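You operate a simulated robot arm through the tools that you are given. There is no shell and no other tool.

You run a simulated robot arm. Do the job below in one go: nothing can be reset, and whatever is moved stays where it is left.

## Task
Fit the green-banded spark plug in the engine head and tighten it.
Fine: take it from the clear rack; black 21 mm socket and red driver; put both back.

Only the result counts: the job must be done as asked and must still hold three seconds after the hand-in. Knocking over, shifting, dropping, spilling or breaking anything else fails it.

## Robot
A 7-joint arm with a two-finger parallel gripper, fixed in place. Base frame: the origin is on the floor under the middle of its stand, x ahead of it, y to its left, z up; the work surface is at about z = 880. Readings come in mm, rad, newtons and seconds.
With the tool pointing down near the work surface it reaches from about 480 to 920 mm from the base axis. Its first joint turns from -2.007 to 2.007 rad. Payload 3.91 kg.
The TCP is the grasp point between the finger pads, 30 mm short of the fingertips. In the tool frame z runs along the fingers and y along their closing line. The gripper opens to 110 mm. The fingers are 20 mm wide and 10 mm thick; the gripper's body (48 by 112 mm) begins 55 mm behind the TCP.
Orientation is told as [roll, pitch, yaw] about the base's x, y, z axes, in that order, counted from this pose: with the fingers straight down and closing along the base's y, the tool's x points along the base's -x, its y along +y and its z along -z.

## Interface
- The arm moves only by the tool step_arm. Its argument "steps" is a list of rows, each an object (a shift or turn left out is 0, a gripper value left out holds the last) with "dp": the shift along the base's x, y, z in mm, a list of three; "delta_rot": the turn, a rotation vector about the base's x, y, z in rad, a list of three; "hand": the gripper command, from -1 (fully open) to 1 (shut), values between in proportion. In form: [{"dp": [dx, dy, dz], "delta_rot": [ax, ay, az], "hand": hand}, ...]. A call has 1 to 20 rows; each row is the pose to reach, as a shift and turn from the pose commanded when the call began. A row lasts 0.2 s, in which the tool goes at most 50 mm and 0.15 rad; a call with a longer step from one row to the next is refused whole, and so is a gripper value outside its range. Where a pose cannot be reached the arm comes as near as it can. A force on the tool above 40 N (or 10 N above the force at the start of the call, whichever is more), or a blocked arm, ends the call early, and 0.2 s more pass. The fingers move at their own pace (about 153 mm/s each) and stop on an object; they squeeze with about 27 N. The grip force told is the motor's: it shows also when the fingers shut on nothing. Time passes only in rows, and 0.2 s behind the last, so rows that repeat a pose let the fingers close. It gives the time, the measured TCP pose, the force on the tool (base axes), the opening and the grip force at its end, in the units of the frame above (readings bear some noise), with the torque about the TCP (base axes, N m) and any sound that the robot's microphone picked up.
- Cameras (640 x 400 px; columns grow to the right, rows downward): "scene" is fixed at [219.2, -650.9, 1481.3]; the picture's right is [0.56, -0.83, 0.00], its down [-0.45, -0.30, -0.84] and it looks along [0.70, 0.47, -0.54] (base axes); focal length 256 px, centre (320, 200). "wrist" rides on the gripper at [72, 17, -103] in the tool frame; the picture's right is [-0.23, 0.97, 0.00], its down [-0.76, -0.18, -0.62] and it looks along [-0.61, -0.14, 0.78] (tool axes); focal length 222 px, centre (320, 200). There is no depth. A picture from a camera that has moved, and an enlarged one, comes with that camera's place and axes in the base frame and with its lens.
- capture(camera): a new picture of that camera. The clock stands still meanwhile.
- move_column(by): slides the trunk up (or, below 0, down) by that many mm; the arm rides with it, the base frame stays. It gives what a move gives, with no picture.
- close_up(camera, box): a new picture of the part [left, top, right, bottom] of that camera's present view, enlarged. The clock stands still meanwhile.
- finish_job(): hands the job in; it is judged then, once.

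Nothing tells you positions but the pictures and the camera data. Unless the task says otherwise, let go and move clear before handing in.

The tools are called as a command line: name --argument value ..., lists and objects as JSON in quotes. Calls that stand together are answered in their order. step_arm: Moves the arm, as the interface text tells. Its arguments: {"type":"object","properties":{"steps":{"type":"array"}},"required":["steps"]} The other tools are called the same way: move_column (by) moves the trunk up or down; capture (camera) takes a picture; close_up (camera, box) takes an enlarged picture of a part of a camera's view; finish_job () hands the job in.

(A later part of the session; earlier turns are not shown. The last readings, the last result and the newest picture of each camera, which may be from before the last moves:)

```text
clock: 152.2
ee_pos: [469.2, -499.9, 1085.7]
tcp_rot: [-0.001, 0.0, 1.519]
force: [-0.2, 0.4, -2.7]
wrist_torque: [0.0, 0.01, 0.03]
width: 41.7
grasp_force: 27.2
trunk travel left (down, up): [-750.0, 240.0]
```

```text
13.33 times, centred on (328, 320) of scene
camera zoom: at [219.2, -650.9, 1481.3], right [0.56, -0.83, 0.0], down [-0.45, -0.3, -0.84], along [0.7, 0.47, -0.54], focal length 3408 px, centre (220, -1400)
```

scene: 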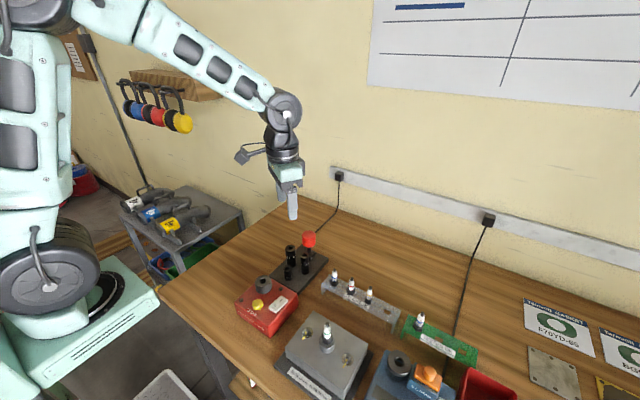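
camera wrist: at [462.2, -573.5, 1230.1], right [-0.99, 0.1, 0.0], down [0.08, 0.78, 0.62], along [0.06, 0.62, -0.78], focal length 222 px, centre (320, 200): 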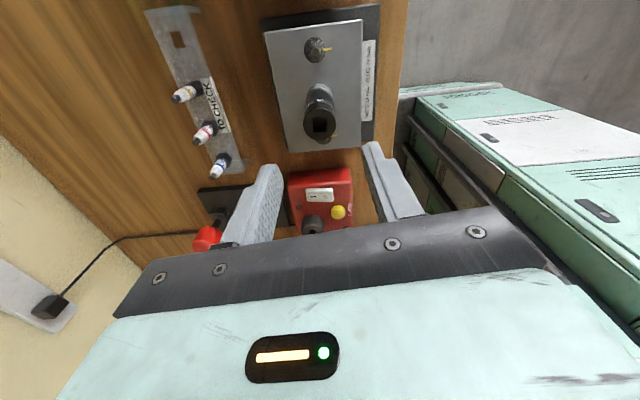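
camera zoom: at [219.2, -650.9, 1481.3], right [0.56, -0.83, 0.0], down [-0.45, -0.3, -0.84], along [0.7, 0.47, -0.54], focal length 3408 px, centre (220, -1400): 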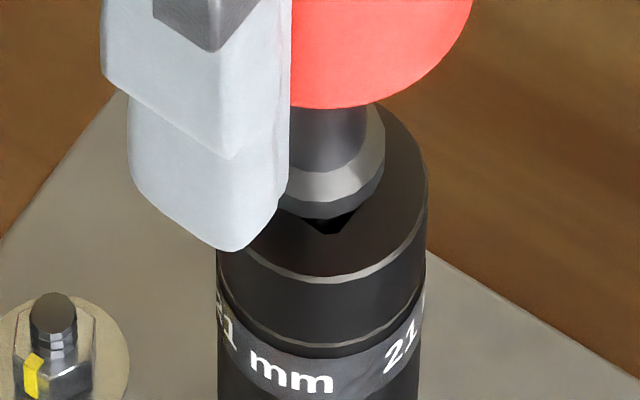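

The square is in the socket. I continue until the flange seats.

step_arm --steps '[{"dp": [0, 0, -1], "hand": 1}, {"dp": [0, 0, -2], "hand": 1}, {"dp": [0, 0, -3], "hand": 1}, {"dp": [0, 0, -3], "hand": 1}]'

step_arm --steps '[{"dp": [0, 0, -0.8], "hand": 1}, {"dp": [0, 0, -1.6], "hand": 1}, {"dp": [0, 0, -1.6], "hand": 1}]'

step_arm --steps '[{"dp": [0, 0, -0.8], "hand": 1}, {"dp": [0, 0, -1.6], "hand": 1}, {"dp": [0, 0, -1.6], "hand": 1}]'

close_up --camera "scene" --box '[310, 305, 345, 335]'

```text
clock: 153.2
ee_pos: [470.1, -499.8, 1083.5]
tcp_rot: [0.0, 0.001, 1.52]
force: [0.6, -0.2, -1.7]
wrist_torque: [0.02, -0.02, 0.0]
width: 41.5
grasp_force: 26.3
trunk travel left (down, up): [-750.0, 240.0]
```

```text
clock: 154.0
ee_pos: [470.4, -500.5, 1082.2]
tcp_rot: [0.001, 0.0, 1.522]
force: [0.1, -0.4, -0.9]
wrist_torque: [0.03, 0.01, 0.0]
width: 41.4
grasp_force: 27.7
trunk travel left (down, up): [-750.0, 240.0]
```

```text
clock: 154.8
ee_pos: [468.9, -500.6, 1081.3]
tcp_rot: [-0.003, 0.002, 1.521]
force: [0.1, 0.7, 18.1]
wrist_torque: [0.03, 0.02, 0.02]
width: 41.3
grasp_force: 27.0
trunk travel left (down, up): [-750.0, 240.0]
```

```text
13.33 times, centred on (328, 320) of scene
camera zoom: at [219.2, -650.9, 1481.3], right [0.56, -0.83, 0.0], down [-0.45, -0.3, -0.84], along [0.7, 0.47, -0.54], focal length 3408 px, centre (220, -1400)
```

zoom: 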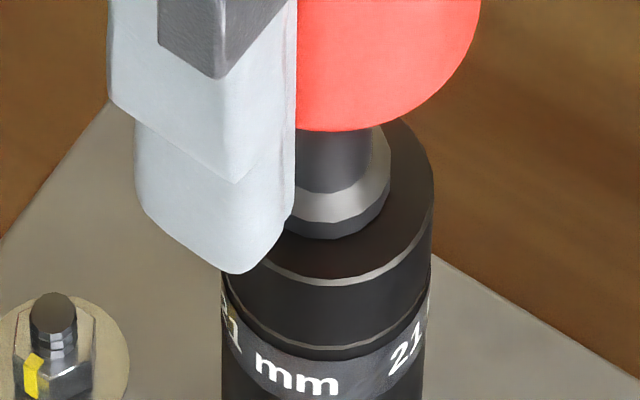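

The flange is seated with 18 N on the chain. I now turn the driver clockwise and watch torque, force and sound.

step_arm --steps '[{"delta_rot": [0, 0, -0.12], "hand": 1}, {"delta_rot": [0, 0, -0.24], "hand": 1}, {"delta_rot": [0, 0, -0.36], "hand": 1}, {"delta_rot": [0, 0, -0.48], "hand": 1}, {"delta_rot": [0, 0, -0.6], "hand": 1}, {"delta_rot": [0, 0, -0.72], "hand": 1}, {"delta_rot": [0, 0, -0.84], "hand": 1}, {"delta_rot": [0, 0, -0.96], "hand": 1}, {"delta_rot": [0, 0, -1.08], "hand": 1}, {"delta_rot": [0, 0, -1.2], "hand": 1}, {"delta_rot": [0, 0, -1.32], "hand": 1}, {"delta_rot": [0, 0, -1.44], "hand": 1}, {"delta_rot": [0, 0, -1.56], "hand": 1}, {"delta_rot": [0, 0, -1.56], "hand": 1}]'

close_up --camera "scene" --box '[306, 313, 354, 348]'

```text
clock: 157.8
ee_pos: [469.7, -499.7, 1079.3]
tcp_rot: [0.0, -0.001, -0.042]
force: [1.6, -0.6, 9.9]
wrist_torque: [-0.05, -0.11, 0.0]
width: 41.4
grasp_force: 26.5
trunk travel left (down, up): [-750.0, 240.0]
```

```text
11.43 times, centred on (330, 330) of scene
camera zoom: at [219.2, -650.9, 1481.3], right [0.56, -0.83, 0.0], down [-0.45, -0.3, -0.84], along [0.7, 0.47, -0.54], focal length 2921 px, centre (206, -1291)
```

zoom: 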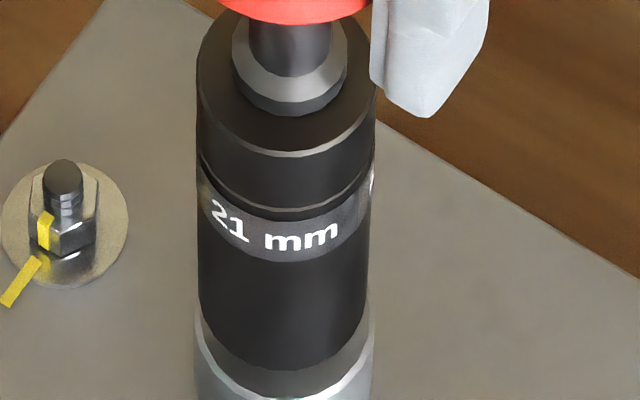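

Force dropped from 18 to 10 N at the same height and the socket's lower edge seems about 1 mm lower. I continue turning clockwise.

step_arm --steps '[{"dp": [0, 0, 0], "delta_rot": [0, 0, -0.12], "hand": 1}, {"dp": [0, 0, -0.2], "delta_rot": [0, 0, -0.24], "hand": 1}, {"dp": [0, 0, -0.2], "delta_rot": [0, 0, -0.36], "hand": 1}, {"dp": [0, 0, -0.3], "delta_rot": [0, 0, -0.48], "hand": 1}, {"dp": [0, 0, -0.3], "delta_rot": [0, 0, -0.6], "hand": 1}, {"dp": [0, 0, -0.4], "delta_rot": [0, 0, -0.72], "hand": 1}, {"dp": [0, 0, -0.4], "delta_rot": [0, 0, -0.84], "hand": 1}, {"dp": [0, 0, -0.5], "delta_rot": [0, 0, -0.96], "hand": 1}, {"dp": [0, 0, -0.5], "delta_rot": [0, 0, -1.08], "hand": 1}, {"dp": [0, 0, -0.6], "delta_rot": [0, 0, -1.2], "hand": 1}, {"dp": [0, 0, -0.6], "delta_rot": [0, 0, -1.32], "hand": 1}, {"dp": [0, 0, -0.7], "delta_rot": [0, 0, -1.44], "hand": 1}, {"dp": [0, 0, -0.7], "delta_rot": [0, 0, -1.56], "hand": 1}, {"dp": [0, 0, -0.7], "delta_rot": [0, 0, -1.56], "hand": 1}]'

close_up --camera "scene" --box '[306, 313, 354, 348]'

```text
clock: 160.8
ee_pos: [470.0, -500.7, 1079.2]
tcp_rot: [-0.001, -0.002, -1.601]
force: [0.0, 0.3, -2.1]
wrist_torque: [0.01, 0.01, 0.04]
width: 41.4
grasp_force: 27.4
trunk travel left (down, up): [-750.0, 240.0]
```

```text
11.43 times, centred on (330, 330) of scene
camera zoom: at [219.2, -650.9, 1481.3], right [0.56, -0.83, 0.0], down [-0.45, -0.3, -0.84], along [0.7, 0.47, -0.54], focal length 2921 px, centre (206, -1291)
```

zoom: 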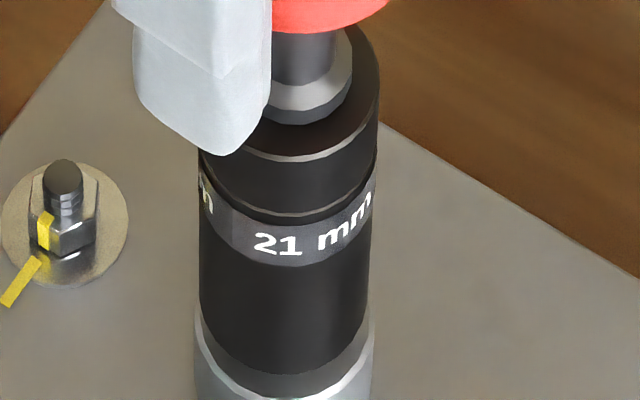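

The contact force vanished and the socket is now clearly about 2.5 mm lower: the thread is feeding in, roughly 1.3 mm per quarter turn. I keep turning and follow it down.

step_arm --steps '[{"dp": [0, 0, -0.7], "delta_rot": [0, 0, 0], "hand": 1}, {"dp": [0, 0, -0.9], "delta_rot": [0, 0, -0.12], "hand": 1}, {"dp": [0, 0, -1.0], "delta_rot": [0, 0, -0.24], "hand": 1}, {"dp": [0, 0, -1.1], "delta_rot": [0, 0, -0.36], "hand": 1}, {"dp": [0, 0, -1.2], "delta_rot": [0, 0, -0.48], "hand": 1}, {"dp": [0, 0, -1.3], "delta_rot": [0, 0, -0.6], "hand": 1}, {"dp": [0, 0, -1.4], "delta_rot": [0, 0, -0.72], "hand": 1}, {"dp": [0, 0, -1.5], "delta_rot": [0, 0, -0.84], "hand": 1}, {"dp": [0, 0, -1.6], "delta_rot": [0, 0, -0.96], "hand": 1}, {"dp": [0, 0, -1.7], "delta_rot": [0, 0, -1.08], "hand": 1}, {"dp": [0, 0, -1.8], "delta_rot": [0, 0, -1.2], "hand": 1}, {"dp": [0, 0, -1.9], "delta_rot": [0, 0, -1.32], "hand": 1}, {"dp": [0, 0, -2.0], "delta_rot": [0, 0, -1.44], "hand": 1}, {"dp": [0, 0, -2.1], "delta_rot": [0, 0, -1.56], "hand": 1}, {"dp": [0, 0, -2.1], "delta_rot": [0, 0, -1.56], "hand": 1}]'

close_up --camera "scene" --box '[306, 313, 354, 348]'

```text
clock: 164.0
ee_pos: [468.9, -498.9, 1076.1]
tcp_rot: [0.0, 0.001, 3.124]
force: [-0.3, 0.7, -1.2]
wrist_torque: [0.01, 0.0, 0.03]
width: 41.5
grasp_force: 27.3
trunk travel left (down, up): [-750.0, 240.0]
```

```text
11.43 times, centred on (330, 330) of scene
camera zoom: at [219.2, -650.9, 1481.3], right [0.56, -0.83, 0.0], down [-0.45, -0.3, -0.84], along [0.7, 0.47, -0.54], focal length 2921 px, centre (206, -1291)
```

zoom: 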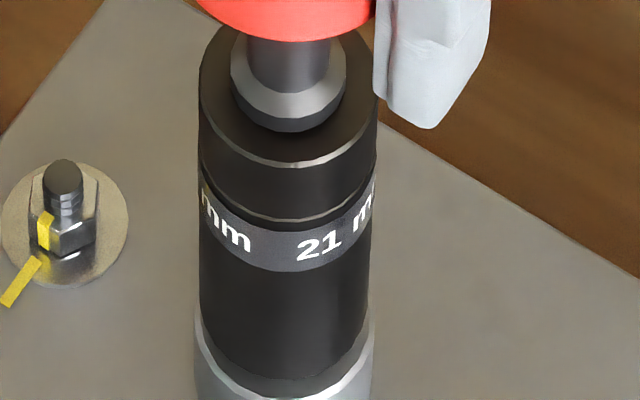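

The plug has now sunk about 5 mm. I use the last bit of wrist range, then release the knob, unwind and regrip.

step_arm --steps '[{"dp": [0, 0, -0.3], "delta_rot": [0, 0, -0.12], "hand": 1}, {"dp": [0, 0, -0.5], "delta_rot": [0, 0, -0.24], "hand": 1}, {"dp": [0, 0, -0.7], "delta_rot": [0, 0, -0.36], "hand": 1}, {"dp": [0, 0, -0.8], "delta_rot": [0, 0, -0.42], "hand": 1}, {"dp": [0, 0, -1.4], "delta_rot": [0, 0, -0.42], "hand": 1}, {"dp": [0, 0, -1.4], "delta_rot": [0, 0, -0.42], "hand": 1}]'

```text
clock: 165.4
ee_pos: [470.1, -501.1, 1075.0]
tcp_rot: [-0.001, -0.001, 2.706]
force: [-0.3, 1.3, 0.8]
wrist_torque: [0.0, 0.04, 0.01]
width: 41.5
grasp_force: 27.1
trunk travel left (down, up): [-750.0, 240.0]
```

Lightly in contact again. I open the fingers around the knob and unwind.

step_arm --steps '[{"hand": 0.1}, {"hand": 0.0}, {"hand": 0.0, "delta_rot": [0, 0, 0.147]}, {"delta_rot": [0, 0, 0.294]}, {"delta_rot": [0, 0, 0.441]}, {"delta_rot": [0, 0, 0.588]}, {"delta_rot": [0, 0, 0.735]}, {"delta_rot": [0, 0, 0.882]}, {"delta_rot": [0, 0, 1.029]}, {"delta_rot": [0, 0, 1.176]}, {"delta_rot": [0, 0, 1.323]}, {"delta_rot": [0, 0, 1.47]}, {"delta_rot": [0, 0, 1.617]}, {"delta_rot": [0, 0, 1.764]}, {"delta_rot": [0, 0, 1.911]}, {"delta_rot": [0, 0, 2.058]}, {"delta_rot": [0, 0, 2.205]}, {"delta_rot": [0, 0, 2.352]}, {"delta_rot": [0, 0, 2.499]}, {"delta_rot": [0, 0, 2.646]}]'

close_up --camera "scene" --box '[296, 295, 364, 348]'

close_up --camera "wrist" --box '[260, 110, 380, 230]'

```text
clock: 169.6
ee_pos: [470.7, -500.4, 1076.0]
tcp_rot: [0.001, 0.0, -0.929]
force: [0.2, 0.4, -0.4]
wrist_torque: [0.02, 0.01, -0.02]
width: 55.0
grasp_force: 0.0
trunk travel left (down, up): [-750.0, 240.0]
```

```text
7.55 times, centred on (330, 322) of scene
camera zoom: at [219.2, -650.9, 1481.3], right [0.56, -0.83, 0.0], down [-0.45, -0.3, -0.84], along [0.7, 0.47, -0.54], focal length 1929 px, centre (244, -717)
```

zoom: 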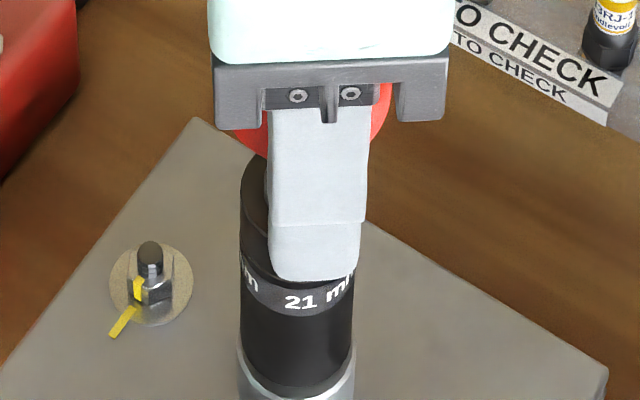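

```text
3.33 times, centred on (320, 170) of wrist
camera zoom: at [440.6, -431.8, 1179.3], right [0.92, 0.4, 0.0], down [0.31, -0.72, 0.62], along [0.25, -0.57, -0.78], focal length 740 px, centre (320, 300)
```

zoom: 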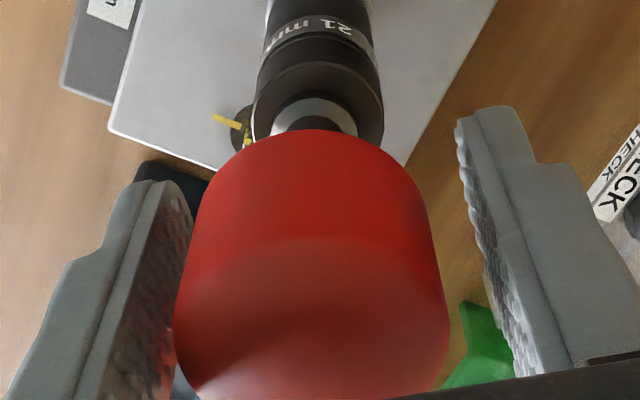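

The driver stands in the socket between the open fingers. I unwind the rest of the way.

step_arm --steps '[{"delta_rot": [0, 0, 0.147]}, {"delta_rot": [0, 0, 0.294]}, {"delta_rot": [0, 0, 0.441]}, {"delta_rot": [0, 0, 0.588]}, {"delta_rot": [0, 0, 0.735]}, {"delta_rot": [0, 0, 0.882]}, {"delta_rot": [0, 0, 1.029]}, {"delta_rot": [0, 0, 1.176]}, {"delta_rot": [0, 0, 1.323]}, {"delta_rot": [0, 0, 1.47]}, {"delta_rot": [0, 0, 1.617]}, {"delta_rot": [0, 0, 1.764]}, {"delta_rot": [0, 0, 1.911]}, {"delta_rot": [0, 0, 2.058]}, {"delta_rot": [0, 0, 2.205]}, {"delta_rot": [0, 0, 2.352]}, {"delta_rot": [0, 0, 2.499]}, {"delta_rot": [0, 0, 2.6]}, {"delta_rot": [0, 0, 2.6]}]'

close_up --camera "wrist" --box '[260, 110, 380, 230]'

close_up --camera "scene" --box '[296, 295, 364, 348]'

```text
clock: 173.6
ee_pos: [470.1, -500.1, 1075.4]
tcp_rot: [0.0, 0.001, 1.669]
force: [0.0, -0.3, 0.3]
wrist_torque: [-0.01, 0.02, 0.03]
width: 55.1
grasp_force: 0.1
trunk travel left (down, up): [-750.0, 240.0]
```

```text
3.33 times, centred on (320, 170) of wrist
camera zoom: at [460.3, -574.2, 1179.2], right [-0.99, 0.13, 0.0], down [0.1, 0.78, 0.62], along [0.08, 0.62, -0.78], focal length 740 px, centre (320, 300)
```

zoom: 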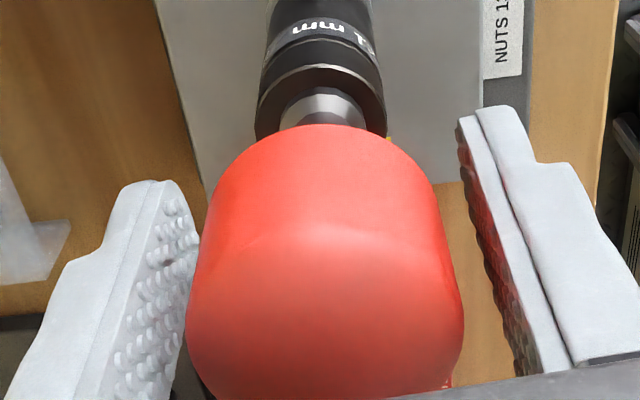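

```text
7.55 times, centred on (330, 322) of scene
camera zoom: at [219.2, -650.9, 1481.3], right [0.56, -0.83, 0.0], down [-0.45, -0.3, -0.84], along [0.7, 0.47, -0.54], focal length 1929 px, centre (244, -717)
```

zoom: 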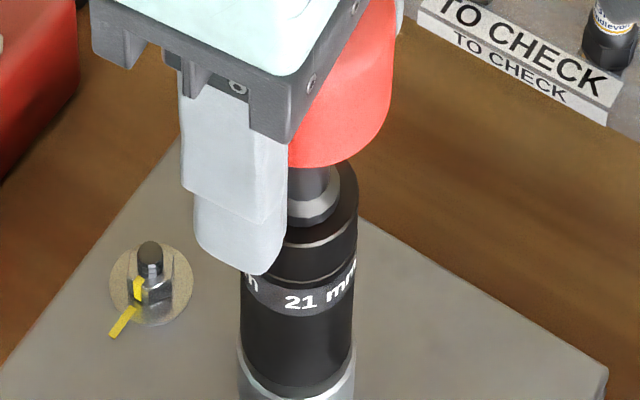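

The knob is within 1 mm of the axis. I grip it and continue turning clockwise, following down.

step_arm --steps '[{"dp": [-0.3, 0, 0], "hand": 0.3}, {"dp": [-0.3, 0, 0], "hand": 1}, {"dp": [-0.3, 0, 0], "hand": 1}, {"dp": [0, 0, -0.5], "hand": 1}, {"dp": [0, 0, -0.7], "delta_rot": [0, 0, -0.14], "hand": 1}, {"dp": [0, 0, -0.85], "delta_rot": [0, 0, -0.28], "hand": 1}, {"dp": [0, 0, -1.0], "delta_rot": [0, 0, -0.42], "hand": 1}, {"dp": [0, 0, -1.15], "delta_rot": [0, 0, -0.56], "hand": 1}, {"dp": [0, 0, -1.3], "delta_rot": [0, 0, -0.7], "hand": 1}, {"dp": [0, 0, -1.45], "delta_rot": [0, 0, -0.84], "hand": 1}, {"dp": [0, 0, -1.6], "delta_rot": [0, 0, -0.98], "hand": 1}, {"dp": [0, 0, -1.75], "delta_rot": [0, 0, -1.12], "hand": 1}, {"dp": [0, 0, -1.9], "delta_rot": [0, 0, -1.26], "hand": 1}, {"dp": [0, 0, -2.05], "delta_rot": [0, 0, -1.4], "hand": 1}, {"dp": [0, 0, -2.2], "delta_rot": [0, 0, -1.54], "hand": 1}, {"dp": [0, 0, -2.35], "delta_rot": [0, 0, -1.68], "hand": 1}, {"dp": [0, 0, -2.5], "delta_rot": [0, 0, -1.82], "hand": 1}, {"dp": [0, 0, -2.5], "delta_rot": [0, 0, -1.82], "hand": 1}]'

close_up --camera "scene" --box '[306, 313, 354, 348]'

```text
clock: 177.4
ee_pos: [468.5, -499.4, 1073.2]
tcp_rot: [0.001, 0.0, -0.156]
force: [0.3, 0.0, 11.8]
wrist_torque: [0.02, -0.04, 0.58]
width: 41.0
grasp_force: 26.8
trunk travel left (down, up): [-750.0, 240.0]
```

```text
11.43 times, centred on (330, 330) of scene
camera zoom: at [219.2, -650.9, 1481.3], right [0.56, -0.83, 0.0], down [-0.45, -0.3, -0.84], along [0.7, 0.47, -0.54], focal length 2921 px, centre (206, -1291)
```

zoom: 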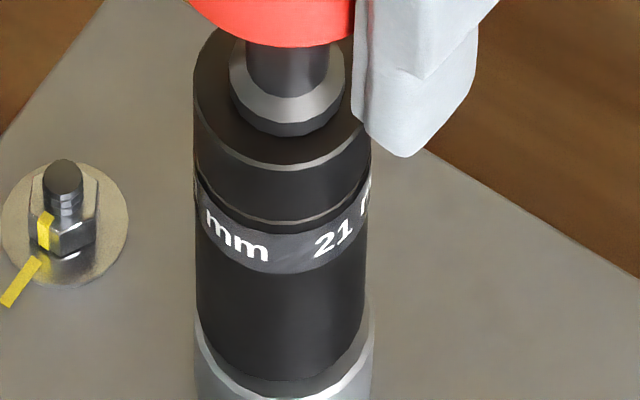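

The torque has jumped to 0.58 N·m resisting clockwise, so the plug may be seating. I zoom on the socket foot and collar to judge the remaining gap.

close_up --camera "scene" --box '[314, 328, 342, 350]'

close_up --camera "wrist" --box '[290, 70, 350, 140]'

capture --camera "wrist"

```text
16.00 times, centred on (328, 339) of scene
camera zoom: at [219.2, -650.9, 1481.3], right [0.56, -0.83, 0.0], down [-0.45, -0.3, -0.84], along [0.7, 0.47, -0.54], focal length 4090 px, centre (192, -2024)
```

zoom: 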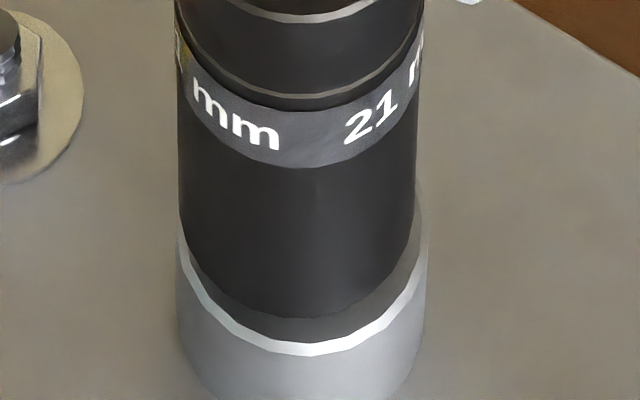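

```text
5.71 times, centred on (320, 105) of wrist
camera zoom: at [400.6, -472.1, 1176.3], right [0.38, 0.93, 0.0], down [0.73, -0.29, 0.62], along [0.58, -0.23, -0.78], focal length 1269 px, centre (320, 743)
```

zoom: 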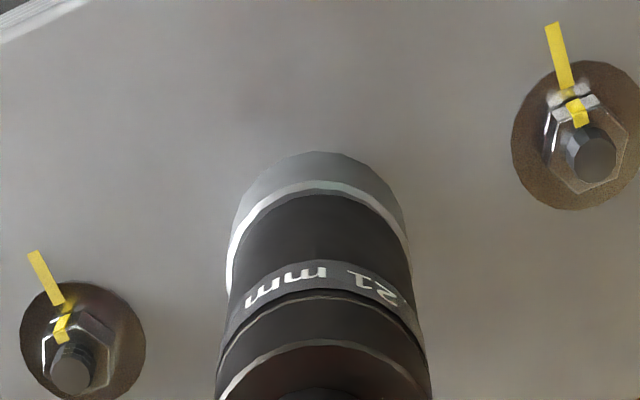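

```text
taken
camera wrist: at [400.6, -472.1, 1176.3], right [0.38, 0.93, 0.0], down [0.73, -0.29, 0.62], along [0.58, -0.23, -0.78], focal length 222 px, centre (320, 200)
```

wrist: 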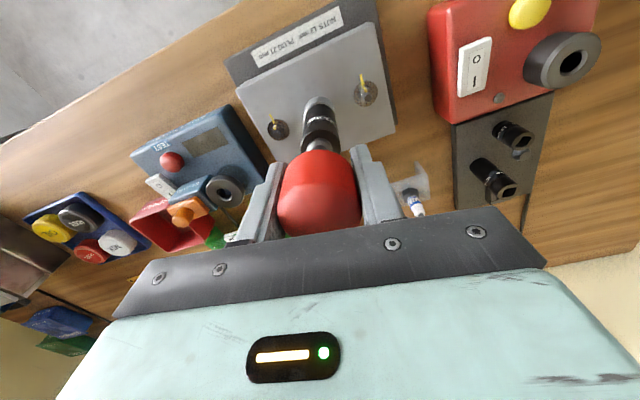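

The socket foot has come down about 5.5 mm but some gap to the collar remains. I turn a little more and watch whether the torque keeps rising or eases.

step_arm --steps '[{"dp": [0, 0, 0], "delta_rot": [0, 0, -0.06], "hand": 1}, {"dp": [0, 0, 0], "delta_rot": [0, 0, -0.12], "hand": 1}, {"dp": [0, 0, 0], "delta_rot": [0, 0, -0.18], "hand": 1}, {"dp": [0, 0, 0], "delta_rot": [0, 0, -0.18], "hand": 1}]'

close_up --camera "scene" --box '[314, 328, 342, 350]'

```text
clock: 178.4
ee_pos: [469.7, -501.1, 1072.5]
tcp_rot: [-0.001, -0.001, -0.334]
force: [-0.6, 0.6, 5.7]
wrist_torque: [0.08, 0.07, 0.59]
width: 40.6
grasp_force: 26.5
trunk travel left (down, up): [-750.0, 240.0]
```

```text
16.00 times, centred on (328, 339) of scene
camera zoom: at [219.2, -650.9, 1481.3], right [0.56, -0.83, 0.0], down [-0.45, -0.3, -0.84], along [0.7, 0.47, -0.54], focal length 4090 px, centre (192, -2024)
```

zoom: 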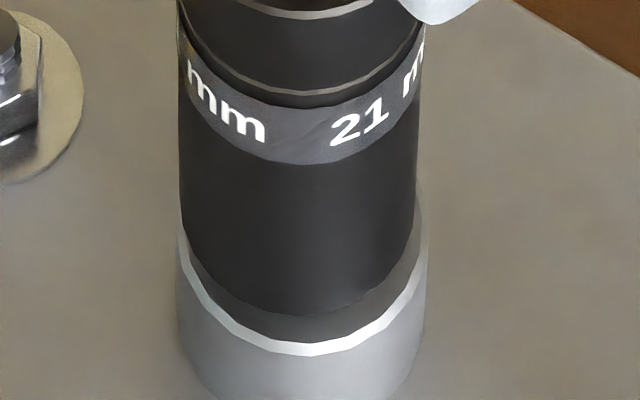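

Torque stays near 0.59 N·m. I twist further to see whether it builds (seated) or slips.

step_arm --steps '[{"dp": [0, 0, -0.3], "delta_rot": [0, 0, -0.08], "hand": 1}, {"dp": [0, 0, -0.3], "delta_rot": [0, 0, -0.16], "hand": 1}, {"dp": [0, 0, -0.3], "delta_rot": [0, 0, -0.24], "hand": 1}, {"dp": [0, 0, -0.3], "delta_rot": [0, 0, -0.32], "hand": 1}, {"dp": [0, 0, -0.3], "delta_rot": [0, 0, -0.4], "hand": 1}]'

close_up --camera "scene" --box '[314, 328, 342, 350]'

close_up --camera "wrist" --box '[260, 100, 380, 220]'

```text
clock: 179.6
ee_pos: [469.5, -500.1, 1072.5]
tcp_rot: [0.0, -0.001, -0.733]
force: [0.5, -1.4, 7.5]
wrist_torque: [-0.1, -0.05, 0.6]
width: 41.0
grasp_force: 26.7
trunk travel left (down, up): [-750.0, 240.0]
```

```text
16.00 times, centred on (328, 339) of scene
camera zoom: at [219.2, -650.9, 1481.3], right [0.56, -0.83, 0.0], down [-0.45, -0.3, -0.84], along [0.7, 0.47, -0.54], focal length 4090 px, centre (192, -2024)
```

zoom: 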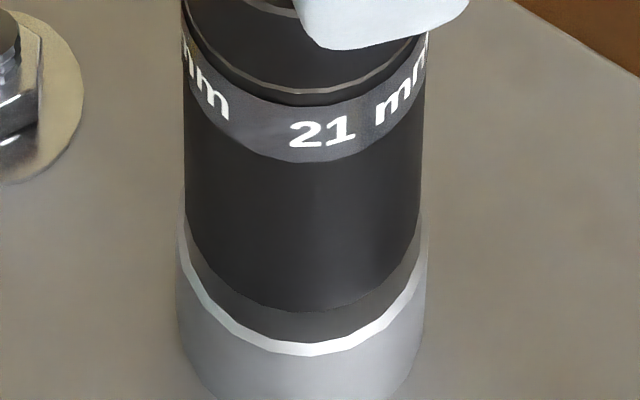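

```text
3.33 times, centred on (320, 160) of wrist
camera zoom: at [427.7, -439.2, 1176.2], right [0.82, 0.57, 0.0], down [0.45, -0.64, 0.62], along [0.36, -0.51, -0.78], focal length 740 px, centre (320, 333)
```

zoom: 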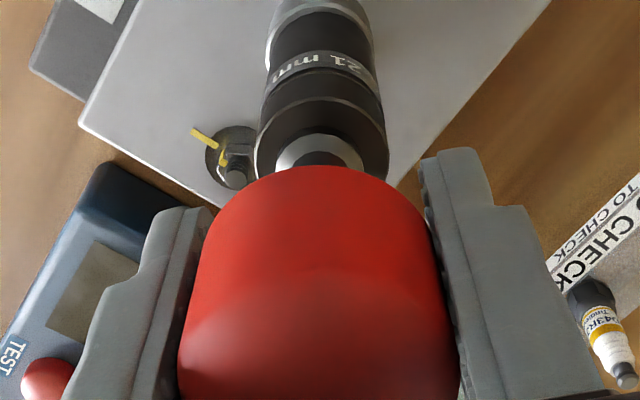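

The socket turned with the driver at a steady 0.6 N·m, and its foot looks slightly higher than before. I ease back a little to see how the torque responds.

step_arm --steps '[{"dp": [0, 0, 0], "delta_rot": [0, 0, 0.06], "hand": 1}, {"dp": [0, 0, 0], "delta_rot": [0, 0, 0.1], "hand": 1}, {"dp": [0, 0, 0], "delta_rot": [0, 0, 0.1], "hand": 1}]'

step_arm --steps '[{"dp": [0, 0, 0], "delta_rot": [0, 0, -0.05], "hand": 1}, {"dp": [0, 0, 0], "delta_rot": [0, 0, -0.05], "hand": 1}]'

step_arm --steps '[{"dp": [0, 0, 0], "delta_rot": [0, 0, -0.05], "hand": 1}, {"dp": [0, 0, 0], "delta_rot": [0, 0, -0.05], "hand": 1}]'

close_up --camera "scene" --box '[314, 328, 342, 350]'

```text
clock: 180.4
ee_pos: [469.0, -500.0, 1071.9]
tcp_rot: [0.0, 0.0, -0.632]
force: [0.1, -0.7, 9.4]
wrist_torque: [0.03, -0.03, 0.5]
width: 40.7
grasp_force: 27.2
trunk travel left (down, up): [-750.0, 240.0]
```

```text
clock: 181.0
ee_pos: [470.3, -499.5, 1072.5]
tcp_rot: [0.001, 0.0, -0.685]
force: [0.4, -1.9, 7.7]
wrist_torque: [-0.06, 0.03, 0.53]
width: 41.1
grasp_force: 27.1
trunk travel left (down, up): [-750.0, 240.0]
```

```text
clock: 181.6
ee_pos: [470.7, -499.8, 1072.4]
tcp_rot: [0.001, 0.0, -0.734]
force: [2.0, -1.1, 6.6]
wrist_torque: [-0.03, -0.08, 0.6]
width: 41.0
grasp_force: 27.2
trunk travel left (down, up): [-750.0, 240.0]
```

```text
16.00 times, centred on (328, 339) of scene
camera zoom: at [219.2, -650.9, 1481.3], right [0.56, -0.83, 0.0], down [-0.45, -0.3, -0.84], along [0.7, 0.47, -0.54], focal length 4090 px, centre (192, -2024)
```

zoom: 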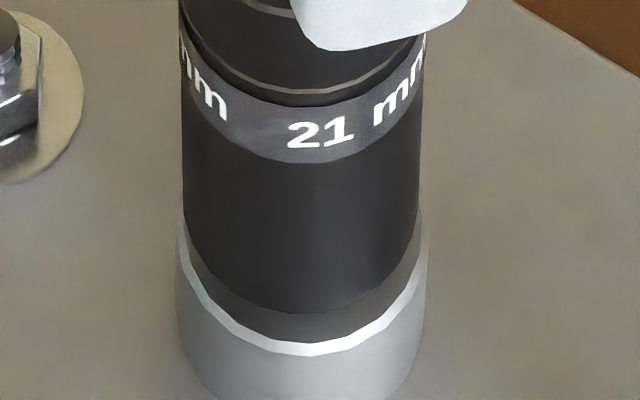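

Backing off 0.1 rad only drops the torque to 0.5, so something is elastically wound up. I back off 0.3 rad and compare the label to see where that spring is.

step_arm --steps '[{"dp": [0, 0, 0], "delta_rot": [0, 0, 0.1], "hand": 1}, {"dp": [0, 0, 0], "delta_rot": [0, 0, 0.2], "hand": 1}, {"dp": [0, 0, 0], "delta_rot": [0, 0, 0.3], "hand": 1}, {"dp": [0, 0, 0], "delta_rot": [0, 0, 0.3], "hand": 1}]'

close_up --camera "scene" --box '[314, 328, 342, 350]'

```text
clock: 182.6
ee_pos: [470.8, -500.4, 1072.5]
tcp_rot: [-0.001, 0.001, -0.431]
force: [-2.0, -0.1, 3.1]
wrist_torque: [0.06, 0.13, 0.16]
width: 41.1
grasp_force: 27.2
trunk travel left (down, up): [-750.0, 240.0]
```

```text
16.00 times, centred on (328, 339) of scene
camera zoom: at [219.2, -650.9, 1481.3], right [0.56, -0.83, 0.0], down [-0.45, -0.3, -0.84], along [0.7, 0.47, -0.54], focal length 4090 px, centre (192, -2024)
```

zoom: 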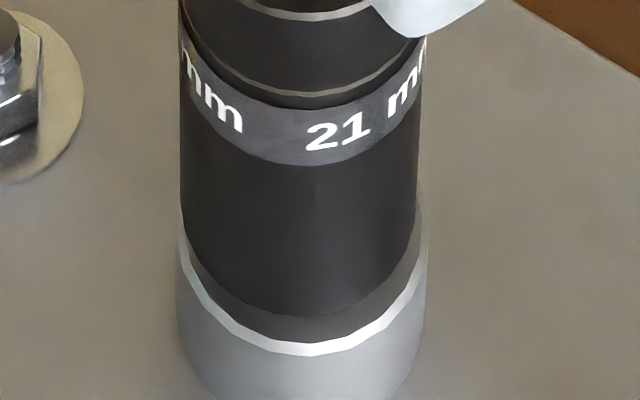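

Part of the spring is in the grip and drive play, and the rest below the socket, which fits a plug that has come up against its seat. I tighten again a bit further and read torque.

step_arm --steps '[{"dp": [0, 0, 0], "delta_rot": [0, 0, -0.1], "hand": 1}, {"dp": [0, 0, 0], "delta_rot": [0, 0, -0.2], "hand": 1}, {"dp": [0, 0, 0], "delta_rot": [0, 0, -0.3], "hand": 1}, {"dp": [0, 0, 0], "delta_rot": [0, 0, -0.4], "hand": 1}, {"dp": [0, 0, 0], "delta_rot": [0, 0, -0.5], "hand": 1}, {"dp": [0, 0, 0], "delta_rot": [0, 0, -0.6], "hand": 1}, {"dp": [0, 0, 0], "delta_rot": [0, 0, -0.6], "hand": 1}]'

close_up --camera "scene" --box '[314, 328, 342, 350]'

```text
clock: 184.2
ee_pos: [469.5, -500.7, 1073.0]
tcp_rot: [-0.001, 0.0, -1.035]
force: [0.4, -0.5, 1.7]
wrist_torque: [0.0, -0.05, 0.59]
width: 41.2
grasp_force: 27.7
trunk travel left (down, up): [-750.0, 240.0]
```

```text
16.00 times, centred on (328, 339) of scene
camera zoom: at [219.2, -650.9, 1481.3], right [0.56, -0.83, 0.0], down [-0.45, -0.3, -0.84], along [0.7, 0.47, -0.54], focal length 4090 px, centre (192, -2024)
```

zoom: 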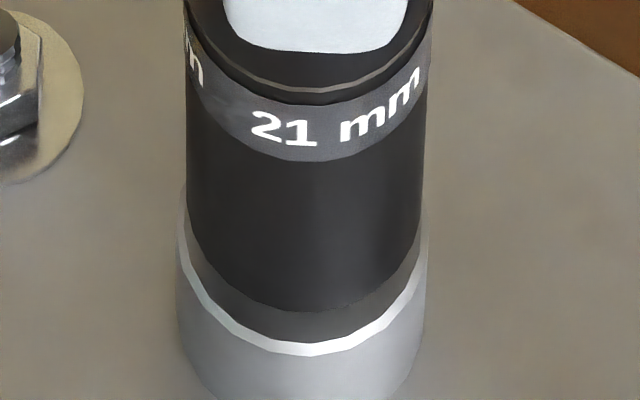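

The socket keeps turning at about 0.59 N·m. I need to know if the plug is still descending, so I check the gap from the wrist camera as well.

close_up --camera "wrist" --box '[290, 70, 350, 140]'

close_up --camera "wrist" --box '[300, 90, 340, 120]'

```text
5.71 times, centred on (320, 105) of wrist
camera zoom: at [447.7, -430.2, 1176.3], right [0.95, 0.3, 0.0], down [0.24, -0.75, 0.62], along [0.19, -0.59, -0.78], focal length 1269 px, centre (320, 743)
```

zoom: 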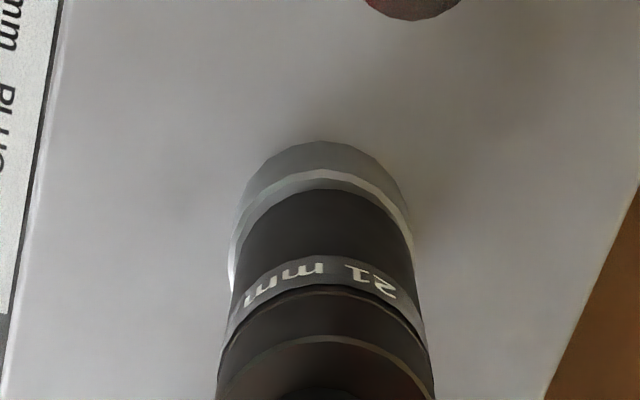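

```text
13.33 times, centred on (320, 105) of wrist
camera zoom: at [447.7, -430.2, 1176.3], right [0.95, 0.3, 0.0], down [0.24, -0.75, 0.62], along [0.19, -0.59, -0.78], focal length 2962 px, centre (320, 1467)
```

zoom: 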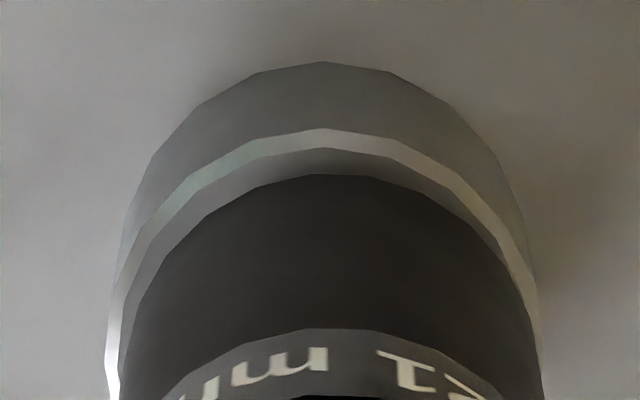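

By both views the socket foot is still roughly 7 mm above the collar (hex gap maybe 3-4 mm), so the plug may not be seated yet. I continue turning carefully and watch.

step_arm --steps '[{"dp": [0, 0, -0.2], "delta_rot": [0, 0, -0.1], "hand": 1}, {"dp": [0, 0, -0.3], "delta_rot": [0, 0, -0.2], "hand": 1}, {"dp": [0, 0, -0.4], "delta_rot": [0, 0, -0.3], "hand": 1}, {"dp": [0, 0, -0.5], "delta_rot": [0, 0, -0.4], "hand": 1}, {"dp": [0, 0, -0.6], "delta_rot": [0, 0, -0.5], "hand": 1}, {"dp": [0, 0, -0.7], "delta_rot": [0, 0, -0.6], "hand": 1}, {"dp": [0, 0, -0.7], "delta_rot": [0, 0, -0.6], "hand": 1}]'

close_up --camera "scene" --box '[314, 328, 342, 350]'

close_up --camera "wrist" --box '[260, 90, 380, 210]'

```text
clock: 185.8
ee_pos: [468.3, -500.4, 1071.9]
tcp_rot: [0.003, -0.003, -1.634]
force: [1.2, -1.1, 18.2]
wrist_torque: [-0.03, -0.12, 0.65]
width: 40.8
grasp_force: 26.8
trunk travel left (down, up): [-750.0, 240.0]
```

```text
16.00 times, centred on (328, 339) of scene
camera zoom: at [219.2, -650.9, 1481.3], right [0.56, -0.83, 0.0], down [-0.45, -0.3, -0.84], along [0.7, 0.47, -0.54], focal length 4090 px, centre (192, -2024)
```

zoom: 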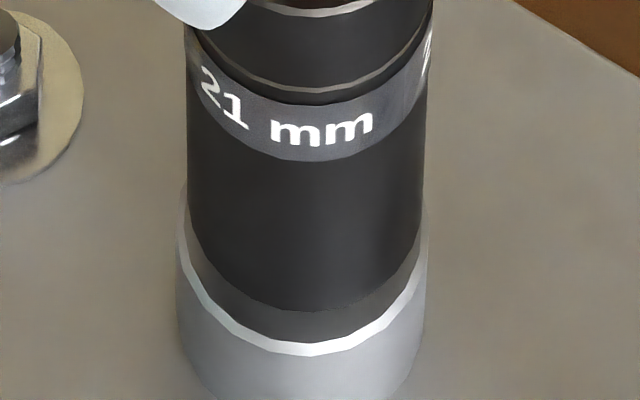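

```text
3.33 times, centred on (320, 150) of wrist
camera zoom: at [491.1, -429.3, 1176.0], right [0.96, -0.29, 0.0], down [-0.23, -0.75, 0.62], along [-0.18, -0.6, -0.78], focal length 740 px, centre (320, 367)
```

zoom: 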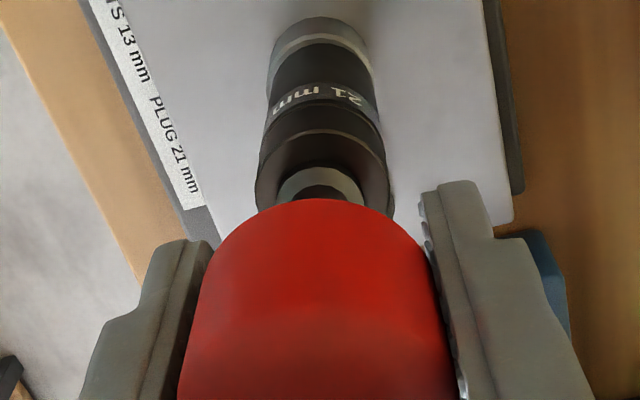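

The socket turned another 0.6 rad at 0.65 N·m without sinking further, so the plug is either on its seat or something is slipping. I stop here, ease off, lift the driver out and inspect.

step_arm --steps '[{"dp": [0, 0, 0.5], "delta_rot": [0, 0, 0.1], "hand": 1}, {"dp": [0, 0, 0.8], "delta_rot": [0, 0, 0.2], "hand": 1}, {"dp": [0, 0, 1.2], "delta_rot": [0, 0, 0.3], "hand": 1}, {"dp": [0, 0, 2], "delta_rot": [0, 0, 0.3], "hand": 1}, {"dp": [0, 0, 4], "delta_rot": [0, 0, 0.3], "hand": 1}]'

close_up --camera "scene" --box '[306, 313, 354, 348]'

```text
clock: 187.0
ee_pos: [469.6, -500.6, 1075.3]
tcp_rot: [0.001, 0.001, -1.332]
force: [0.0, -0.8, -0.8]
wrist_torque: [0.03, -0.01, 0.19]
width: 41.0
grasp_force: 27.0
trunk travel left (down, up): [-750.0, 240.0]
```

```text
11.43 times, centred on (330, 330) of scene
camera zoom: at [219.2, -650.9, 1481.3], right [0.56, -0.83, 0.0], down [-0.45, -0.3, -0.84], along [0.7, 0.47, -0.54], focal length 2921 px, centre (206, -1291)
```

zoom: 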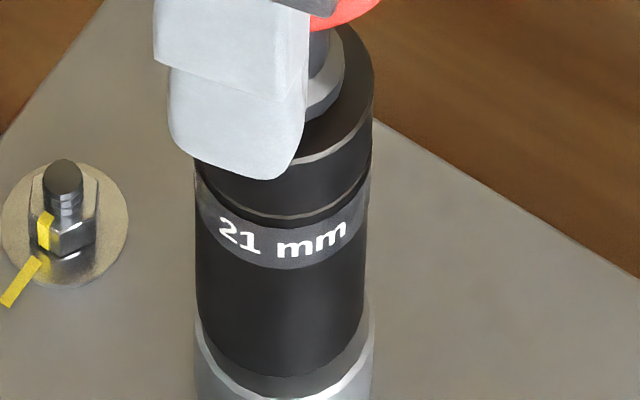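

Torque is mostly relieved. I back off a touch more and lift the driver straight out.

step_arm --steps '[{"dp": [0, 0, 0], "delta_rot": [0, 0, 0.1], "hand": 1}, {"dp": [0, 0, 3], "delta_rot": [0, 0, 0.15], "hand": 1}, {"dp": [0, 0, 8], "delta_rot": [0, 0, 0.15], "hand": 1}, {"dp": [0, 0, 16], "delta_rot": [0, 0, 0.15], "hand": 1}, {"dp": [0, 0, 30], "delta_rot": [0, 0, 0.15], "hand": 1}, {"dp": [0, 0, 50], "delta_rot": [0, 0, 0.15], "hand": 1}, {"dp": [0, 0, 70], "delta_rot": [0, 0, 0.15], "hand": 1}, {"dp": [0, 0, 70], "delta_rot": [0, 0, 0.15], "hand": 1}, {"dp": [0, 0, 70], "delta_rot": [0, 0, 0.15], "hand": 1}]'

close_up --camera "scene" --box '[290, 270, 370, 350]'

close_up --camera "wrist" --box '[280, 80, 360, 150]'

close_up --camera "scene" --box '[314, 328, 342, 350]'

```text
clock: 189.0
ee_pos: [468.3, -499.1, 1147.6]
tcp_rot: [-0.001, -0.001, -1.182]
force: [0.7, 0.7, -0.7]
wrist_torque: [0.02, -0.02, -0.03]
width: 41.0
grasp_force: 26.9
trunk travel left (down, up): [-750.0, 240.0]
```

```text
5.00 times, centred on (330, 310) of scene
camera zoom: at [219.2, -650.9, 1481.3], right [0.56, -0.83, 0.0], down [-0.45, -0.3, -0.84], along [0.7, 0.47, -0.54], focal length 1278 px, centre (270, -350)
```

zoom: 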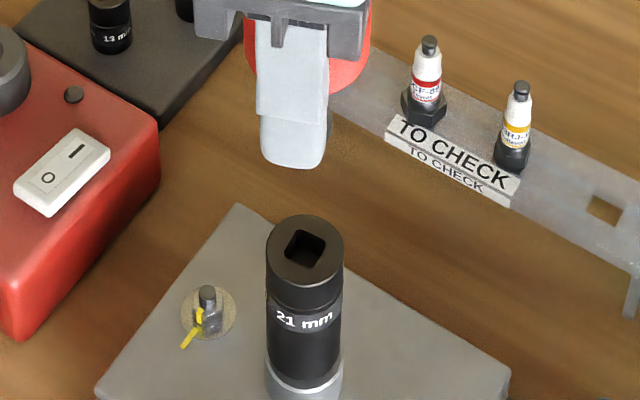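

```text
5.71 times, centred on (320, 115) of wrist
camera zoom: at [456.6, -426.1, 1250.8], right [0.99, 0.16, 0.0], down [0.12, -0.77, 0.62], along [0.1, -0.62, -0.78], focal length 1269 px, centre (320, 686)
```

zoom: 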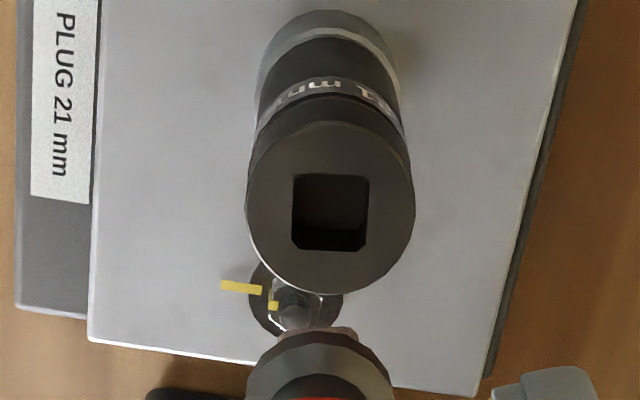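

```text
16.00 times, centred on (328, 339) of scene
camera zoom: at [219.2, -650.9, 1481.3], right [0.56, -0.83, 0.0], down [-0.45, -0.3, -0.84], along [0.7, 0.47, -0.54], focal length 4090 px, centre (192, -2024)
```

zoom: 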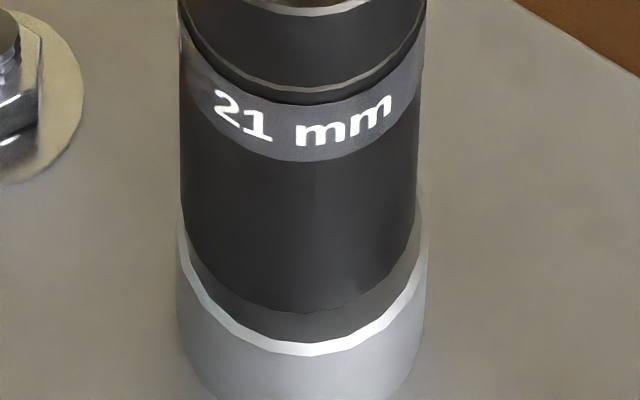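

The driver is out and the socket rests about 6 mm lower than at the start. I carry the driver back toward its well, turning so that its square should match, and check the tip angle there.

step_arm --steps '[{"dp": [16, 15, 0], "delta_rot": [0, 0, 0.12], "hand": 1}, {"dp": [33, 31, 0], "delta_rot": [0, 0, 0.24], "hand": 1}, {"dp": [50, 47, 0], "delta_rot": [0, 0, 0.36], "hand": 1}, {"dp": [67, 63, 0], "delta_rot": [0, 0, 0.48], "hand": 1}, {"dp": [84, 79, 0], "delta_rot": [0, 0, 0.6], "hand": 1}, {"dp": [101, 95, 0], "delta_rot": [0, 0, 0.72], "hand": 1}, {"dp": [118, 111, 0], "delta_rot": [0, 0, 0.84], "hand": 1}, {"dp": [135, 127, 0], "delta_rot": [0, 0, 0.96], "hand": 1}, {"dp": [152, 143, 0], "delta_rot": [0, 0, 1.08], "hand": 1}, {"dp": [169, 159, 0], "delta_rot": [0, 0, 1.2], "hand": 1}, {"dp": [186, 175, 0], "delta_rot": [0, 0, 1.32], "hand": 1}, {"dp": [203, 191, 0], "delta_rot": [0, 0, 1.44], "hand": 1}, {"dp": [214, 201, -20], "delta_rot": [0, 0, 1.51], "hand": 1}, {"dp": [219.2, 204.9, -60], "delta_rot": [0, 0, 1.51], "hand": 1}, {"dp": [219.2, 204.9, -100], "delta_rot": [0, 0, 1.51], "hand": 1}, {"dp": [219.2, 204.9, -120], "delta_rot": [0, 0, 1.51], "hand": 1}, {"dp": [219.2, 204.9, -120], "delta_rot": [0, 0, 1.51], "hand": 1}, {"dp": [219.2, 204.9, -120], "delta_rot": [0, 0, 1.51], "hand": 1}]'

close_up --camera "scene" --box '[296, 228, 326, 262]'

close_up --camera "wrist" --box '[285, 85, 355, 150]'

```text
clock: 192.8
ee_pos: [689.8, -294.4, 1026.9]
tcp_rot: [-0.001, 0.0, 0.327]
force: [-0.2, 0.0, -1.5]
wrist_torque: [-0.01, -0.01, 0.0]
width: 40.9
grasp_force: 26.9
trunk travel left (down, up): [-750.0, 240.0]
```

```text
11.76 times, centred on (311, 245) of scene
camera zoom: at [219.2, -650.9, 1481.3], right [0.56, -0.83, 0.0], down [-0.45, -0.3, -0.84], along [0.7, 0.47, -0.54], focal length 3007 px, centre (426, -329)
```

zoom: 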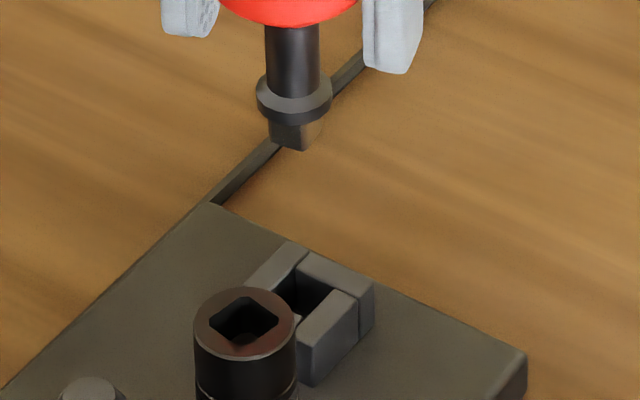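

```text
6.15 times, centred on (320, 118) of wrist
camera zoom: at [617.0, -302.2, 1130.3], right [-0.1, 1.0, 0.0], down [0.78, 0.08, 0.62], along [0.62, 0.06, -0.78], focal length 1367 px, centre (320, 708)
```

zoom: 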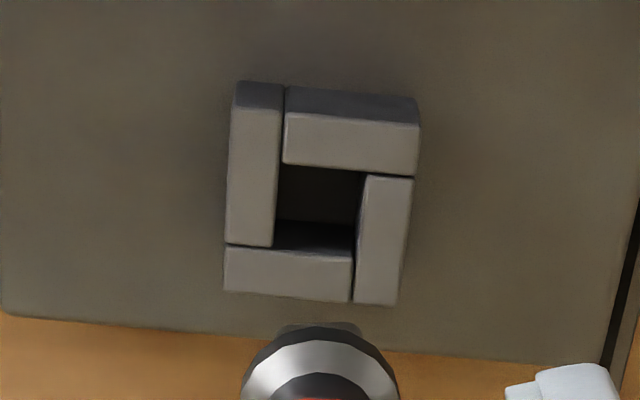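

The tip is about 7° ahead of the well. I correct by -0.12 rad and lower to just above it.

step_arm --steps '[{"dp": [0, 0, -10], "delta_rot": [0, 0, -0.12], "hand": 1}, {"dp": [0, 0, -24], "delta_rot": [0, 0, -0.12], "hand": 1}, {"dp": [0, 0, -34], "delta_rot": [0, 0, -0.12], "hand": 1}, {"dp": [0, 0, -39], "delta_rot": [0, 0, -0.12], "hand": 1}, {"dp": [0, 0, -39], "delta_rot": [0, 0, -0.12], "hand": 1}]'

close_up --camera "scene" --box '[296, 235, 326, 265]'

close_up --camera "wrist" --box '[285, 95, 355, 150]'

```text
clock: 194.0
ee_pos: [689.3, -295.0, 986.6]
tcp_rot: [0.001, 0.0, 0.206]
force: [-0.1, 0.6, -1.6]
wrist_torque: [-0.02, 0.01, -0.02]
width: 40.9
grasp_force: 27.1
trunk travel left (down, up): [-750.0, 240.0]
```

```text
13.33 times, centred on (311, 250) of scene
camera zoom: at [219.2, -650.9, 1481.3], right [0.56, -0.83, 0.0], down [-0.45, -0.3, -0.84], along [0.7, 0.47, -0.54], focal length 3408 px, centre (440, -467)
```

zoom: 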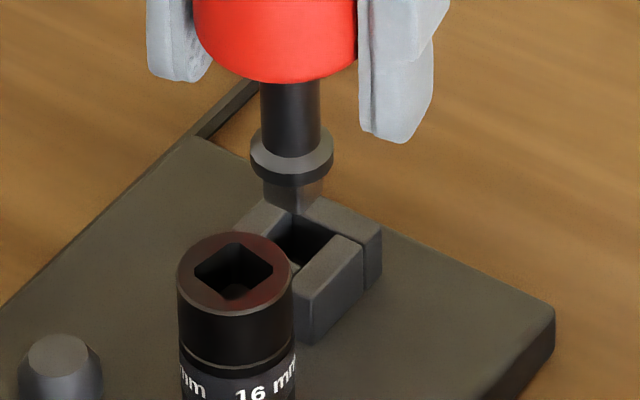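

```text
7.27 times, centred on (320, 122) of wrist
camera zoom: at [614.9, -293.7, 1090.3], right [0.02, 1.0, 0.0], down [0.78, -0.02, 0.62], along [0.62, -0.01, -0.78], focal length 1615 px, centre (320, 764)
```

zoom: 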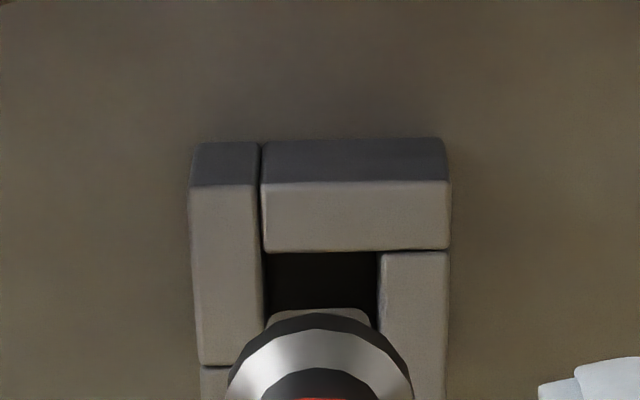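

The tip is square to the well and centred. I lower it in gently.

step_arm --steps '[{"dp": [0, 0.3, -2], "hand": 1}, {"dp": [0, 0.3, -4], "hand": 1}, {"dp": [0, 0.3, -6], "hand": 1}, {"dp": [0, 0.3, -8], "hand": 1}, {"dp": [0, 0.3, -10], "hand": 1}, {"dp": [0, 0.3, -12], "hand": 1}, {"dp": [0, 0.3, -14], "hand": 1}, {"dp": [0, 0.3, -16], "hand": 1}, {"dp": [0, 0.3, -18], "hand": 1}, {"dp": [0, 0.3, -18], "hand": 1}]'

step_arm --steps '[{"dp": [0, 0, -1.2], "hand": 1}, {"dp": [0, 0, -2.4], "hand": 1}, {"dp": [0, 0, -3.4], "hand": 1}, {"dp": [0, 0, -3.4], "hand": 1}]'

step_arm --steps '[{"dp": [0, 0, -0.8], "hand": 1}, {"dp": [0, 0, -1.4], "hand": 1}, {"dp": [0, 0, -1.4], "hand": 1}]'

close_up --camera "scene" --box '[290, 220, 330, 270]'

```text
clock: 196.2
ee_pos: [690.6, -294.3, 969.4]
tcp_rot: [0.001, -0.001, 0.207]
force: [0.8, -0.8, -1.7]
wrist_torque: [0.02, 0.0, 0.04]
width: 41.0
grasp_force: 27.4
trunk travel left (down, up): [-750.0, 240.0]
```

```text
clock: 197.2
ee_pos: [689.2, -294.1, 964.7]
tcp_rot: [0.001, 0.0, 0.206]
force: [-0.8, -0.5, -1.6]
wrist_torque: [0.03, 0.02, -0.02]
width: 40.9
grasp_force: 26.9
trunk travel left (down, up): [-750.0, 240.0]
```

```text
clock: 198.0
ee_pos: [689.3, -295.1, 962.4]
tcp_rot: [0.0, -0.001, 0.205]
force: [1.3, -0.4, -0.7]
wrist_torque: [-0.01, -0.06, -0.01]
width: 40.9
grasp_force: 26.8
trunk travel left (down, up): [-750.0, 240.0]
```

```text
8.00 times, centred on (310, 245) of scene
camera zoom: at [219.2, -650.9, 1481.3], right [0.56, -0.83, 0.0], down [-0.45, -0.3, -0.84], along [0.7, 0.47, -0.54], focal length 2045 px, centre (400, -160)
```

zoom: 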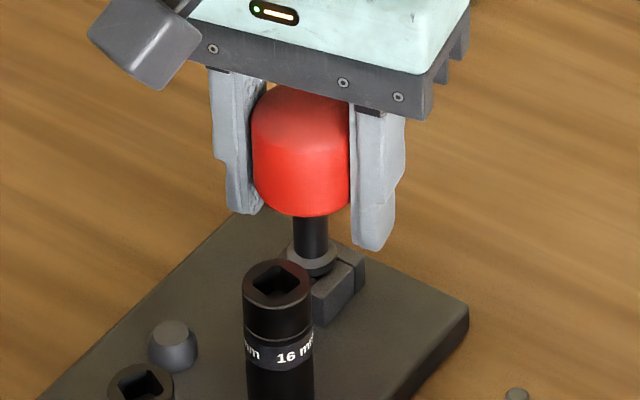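

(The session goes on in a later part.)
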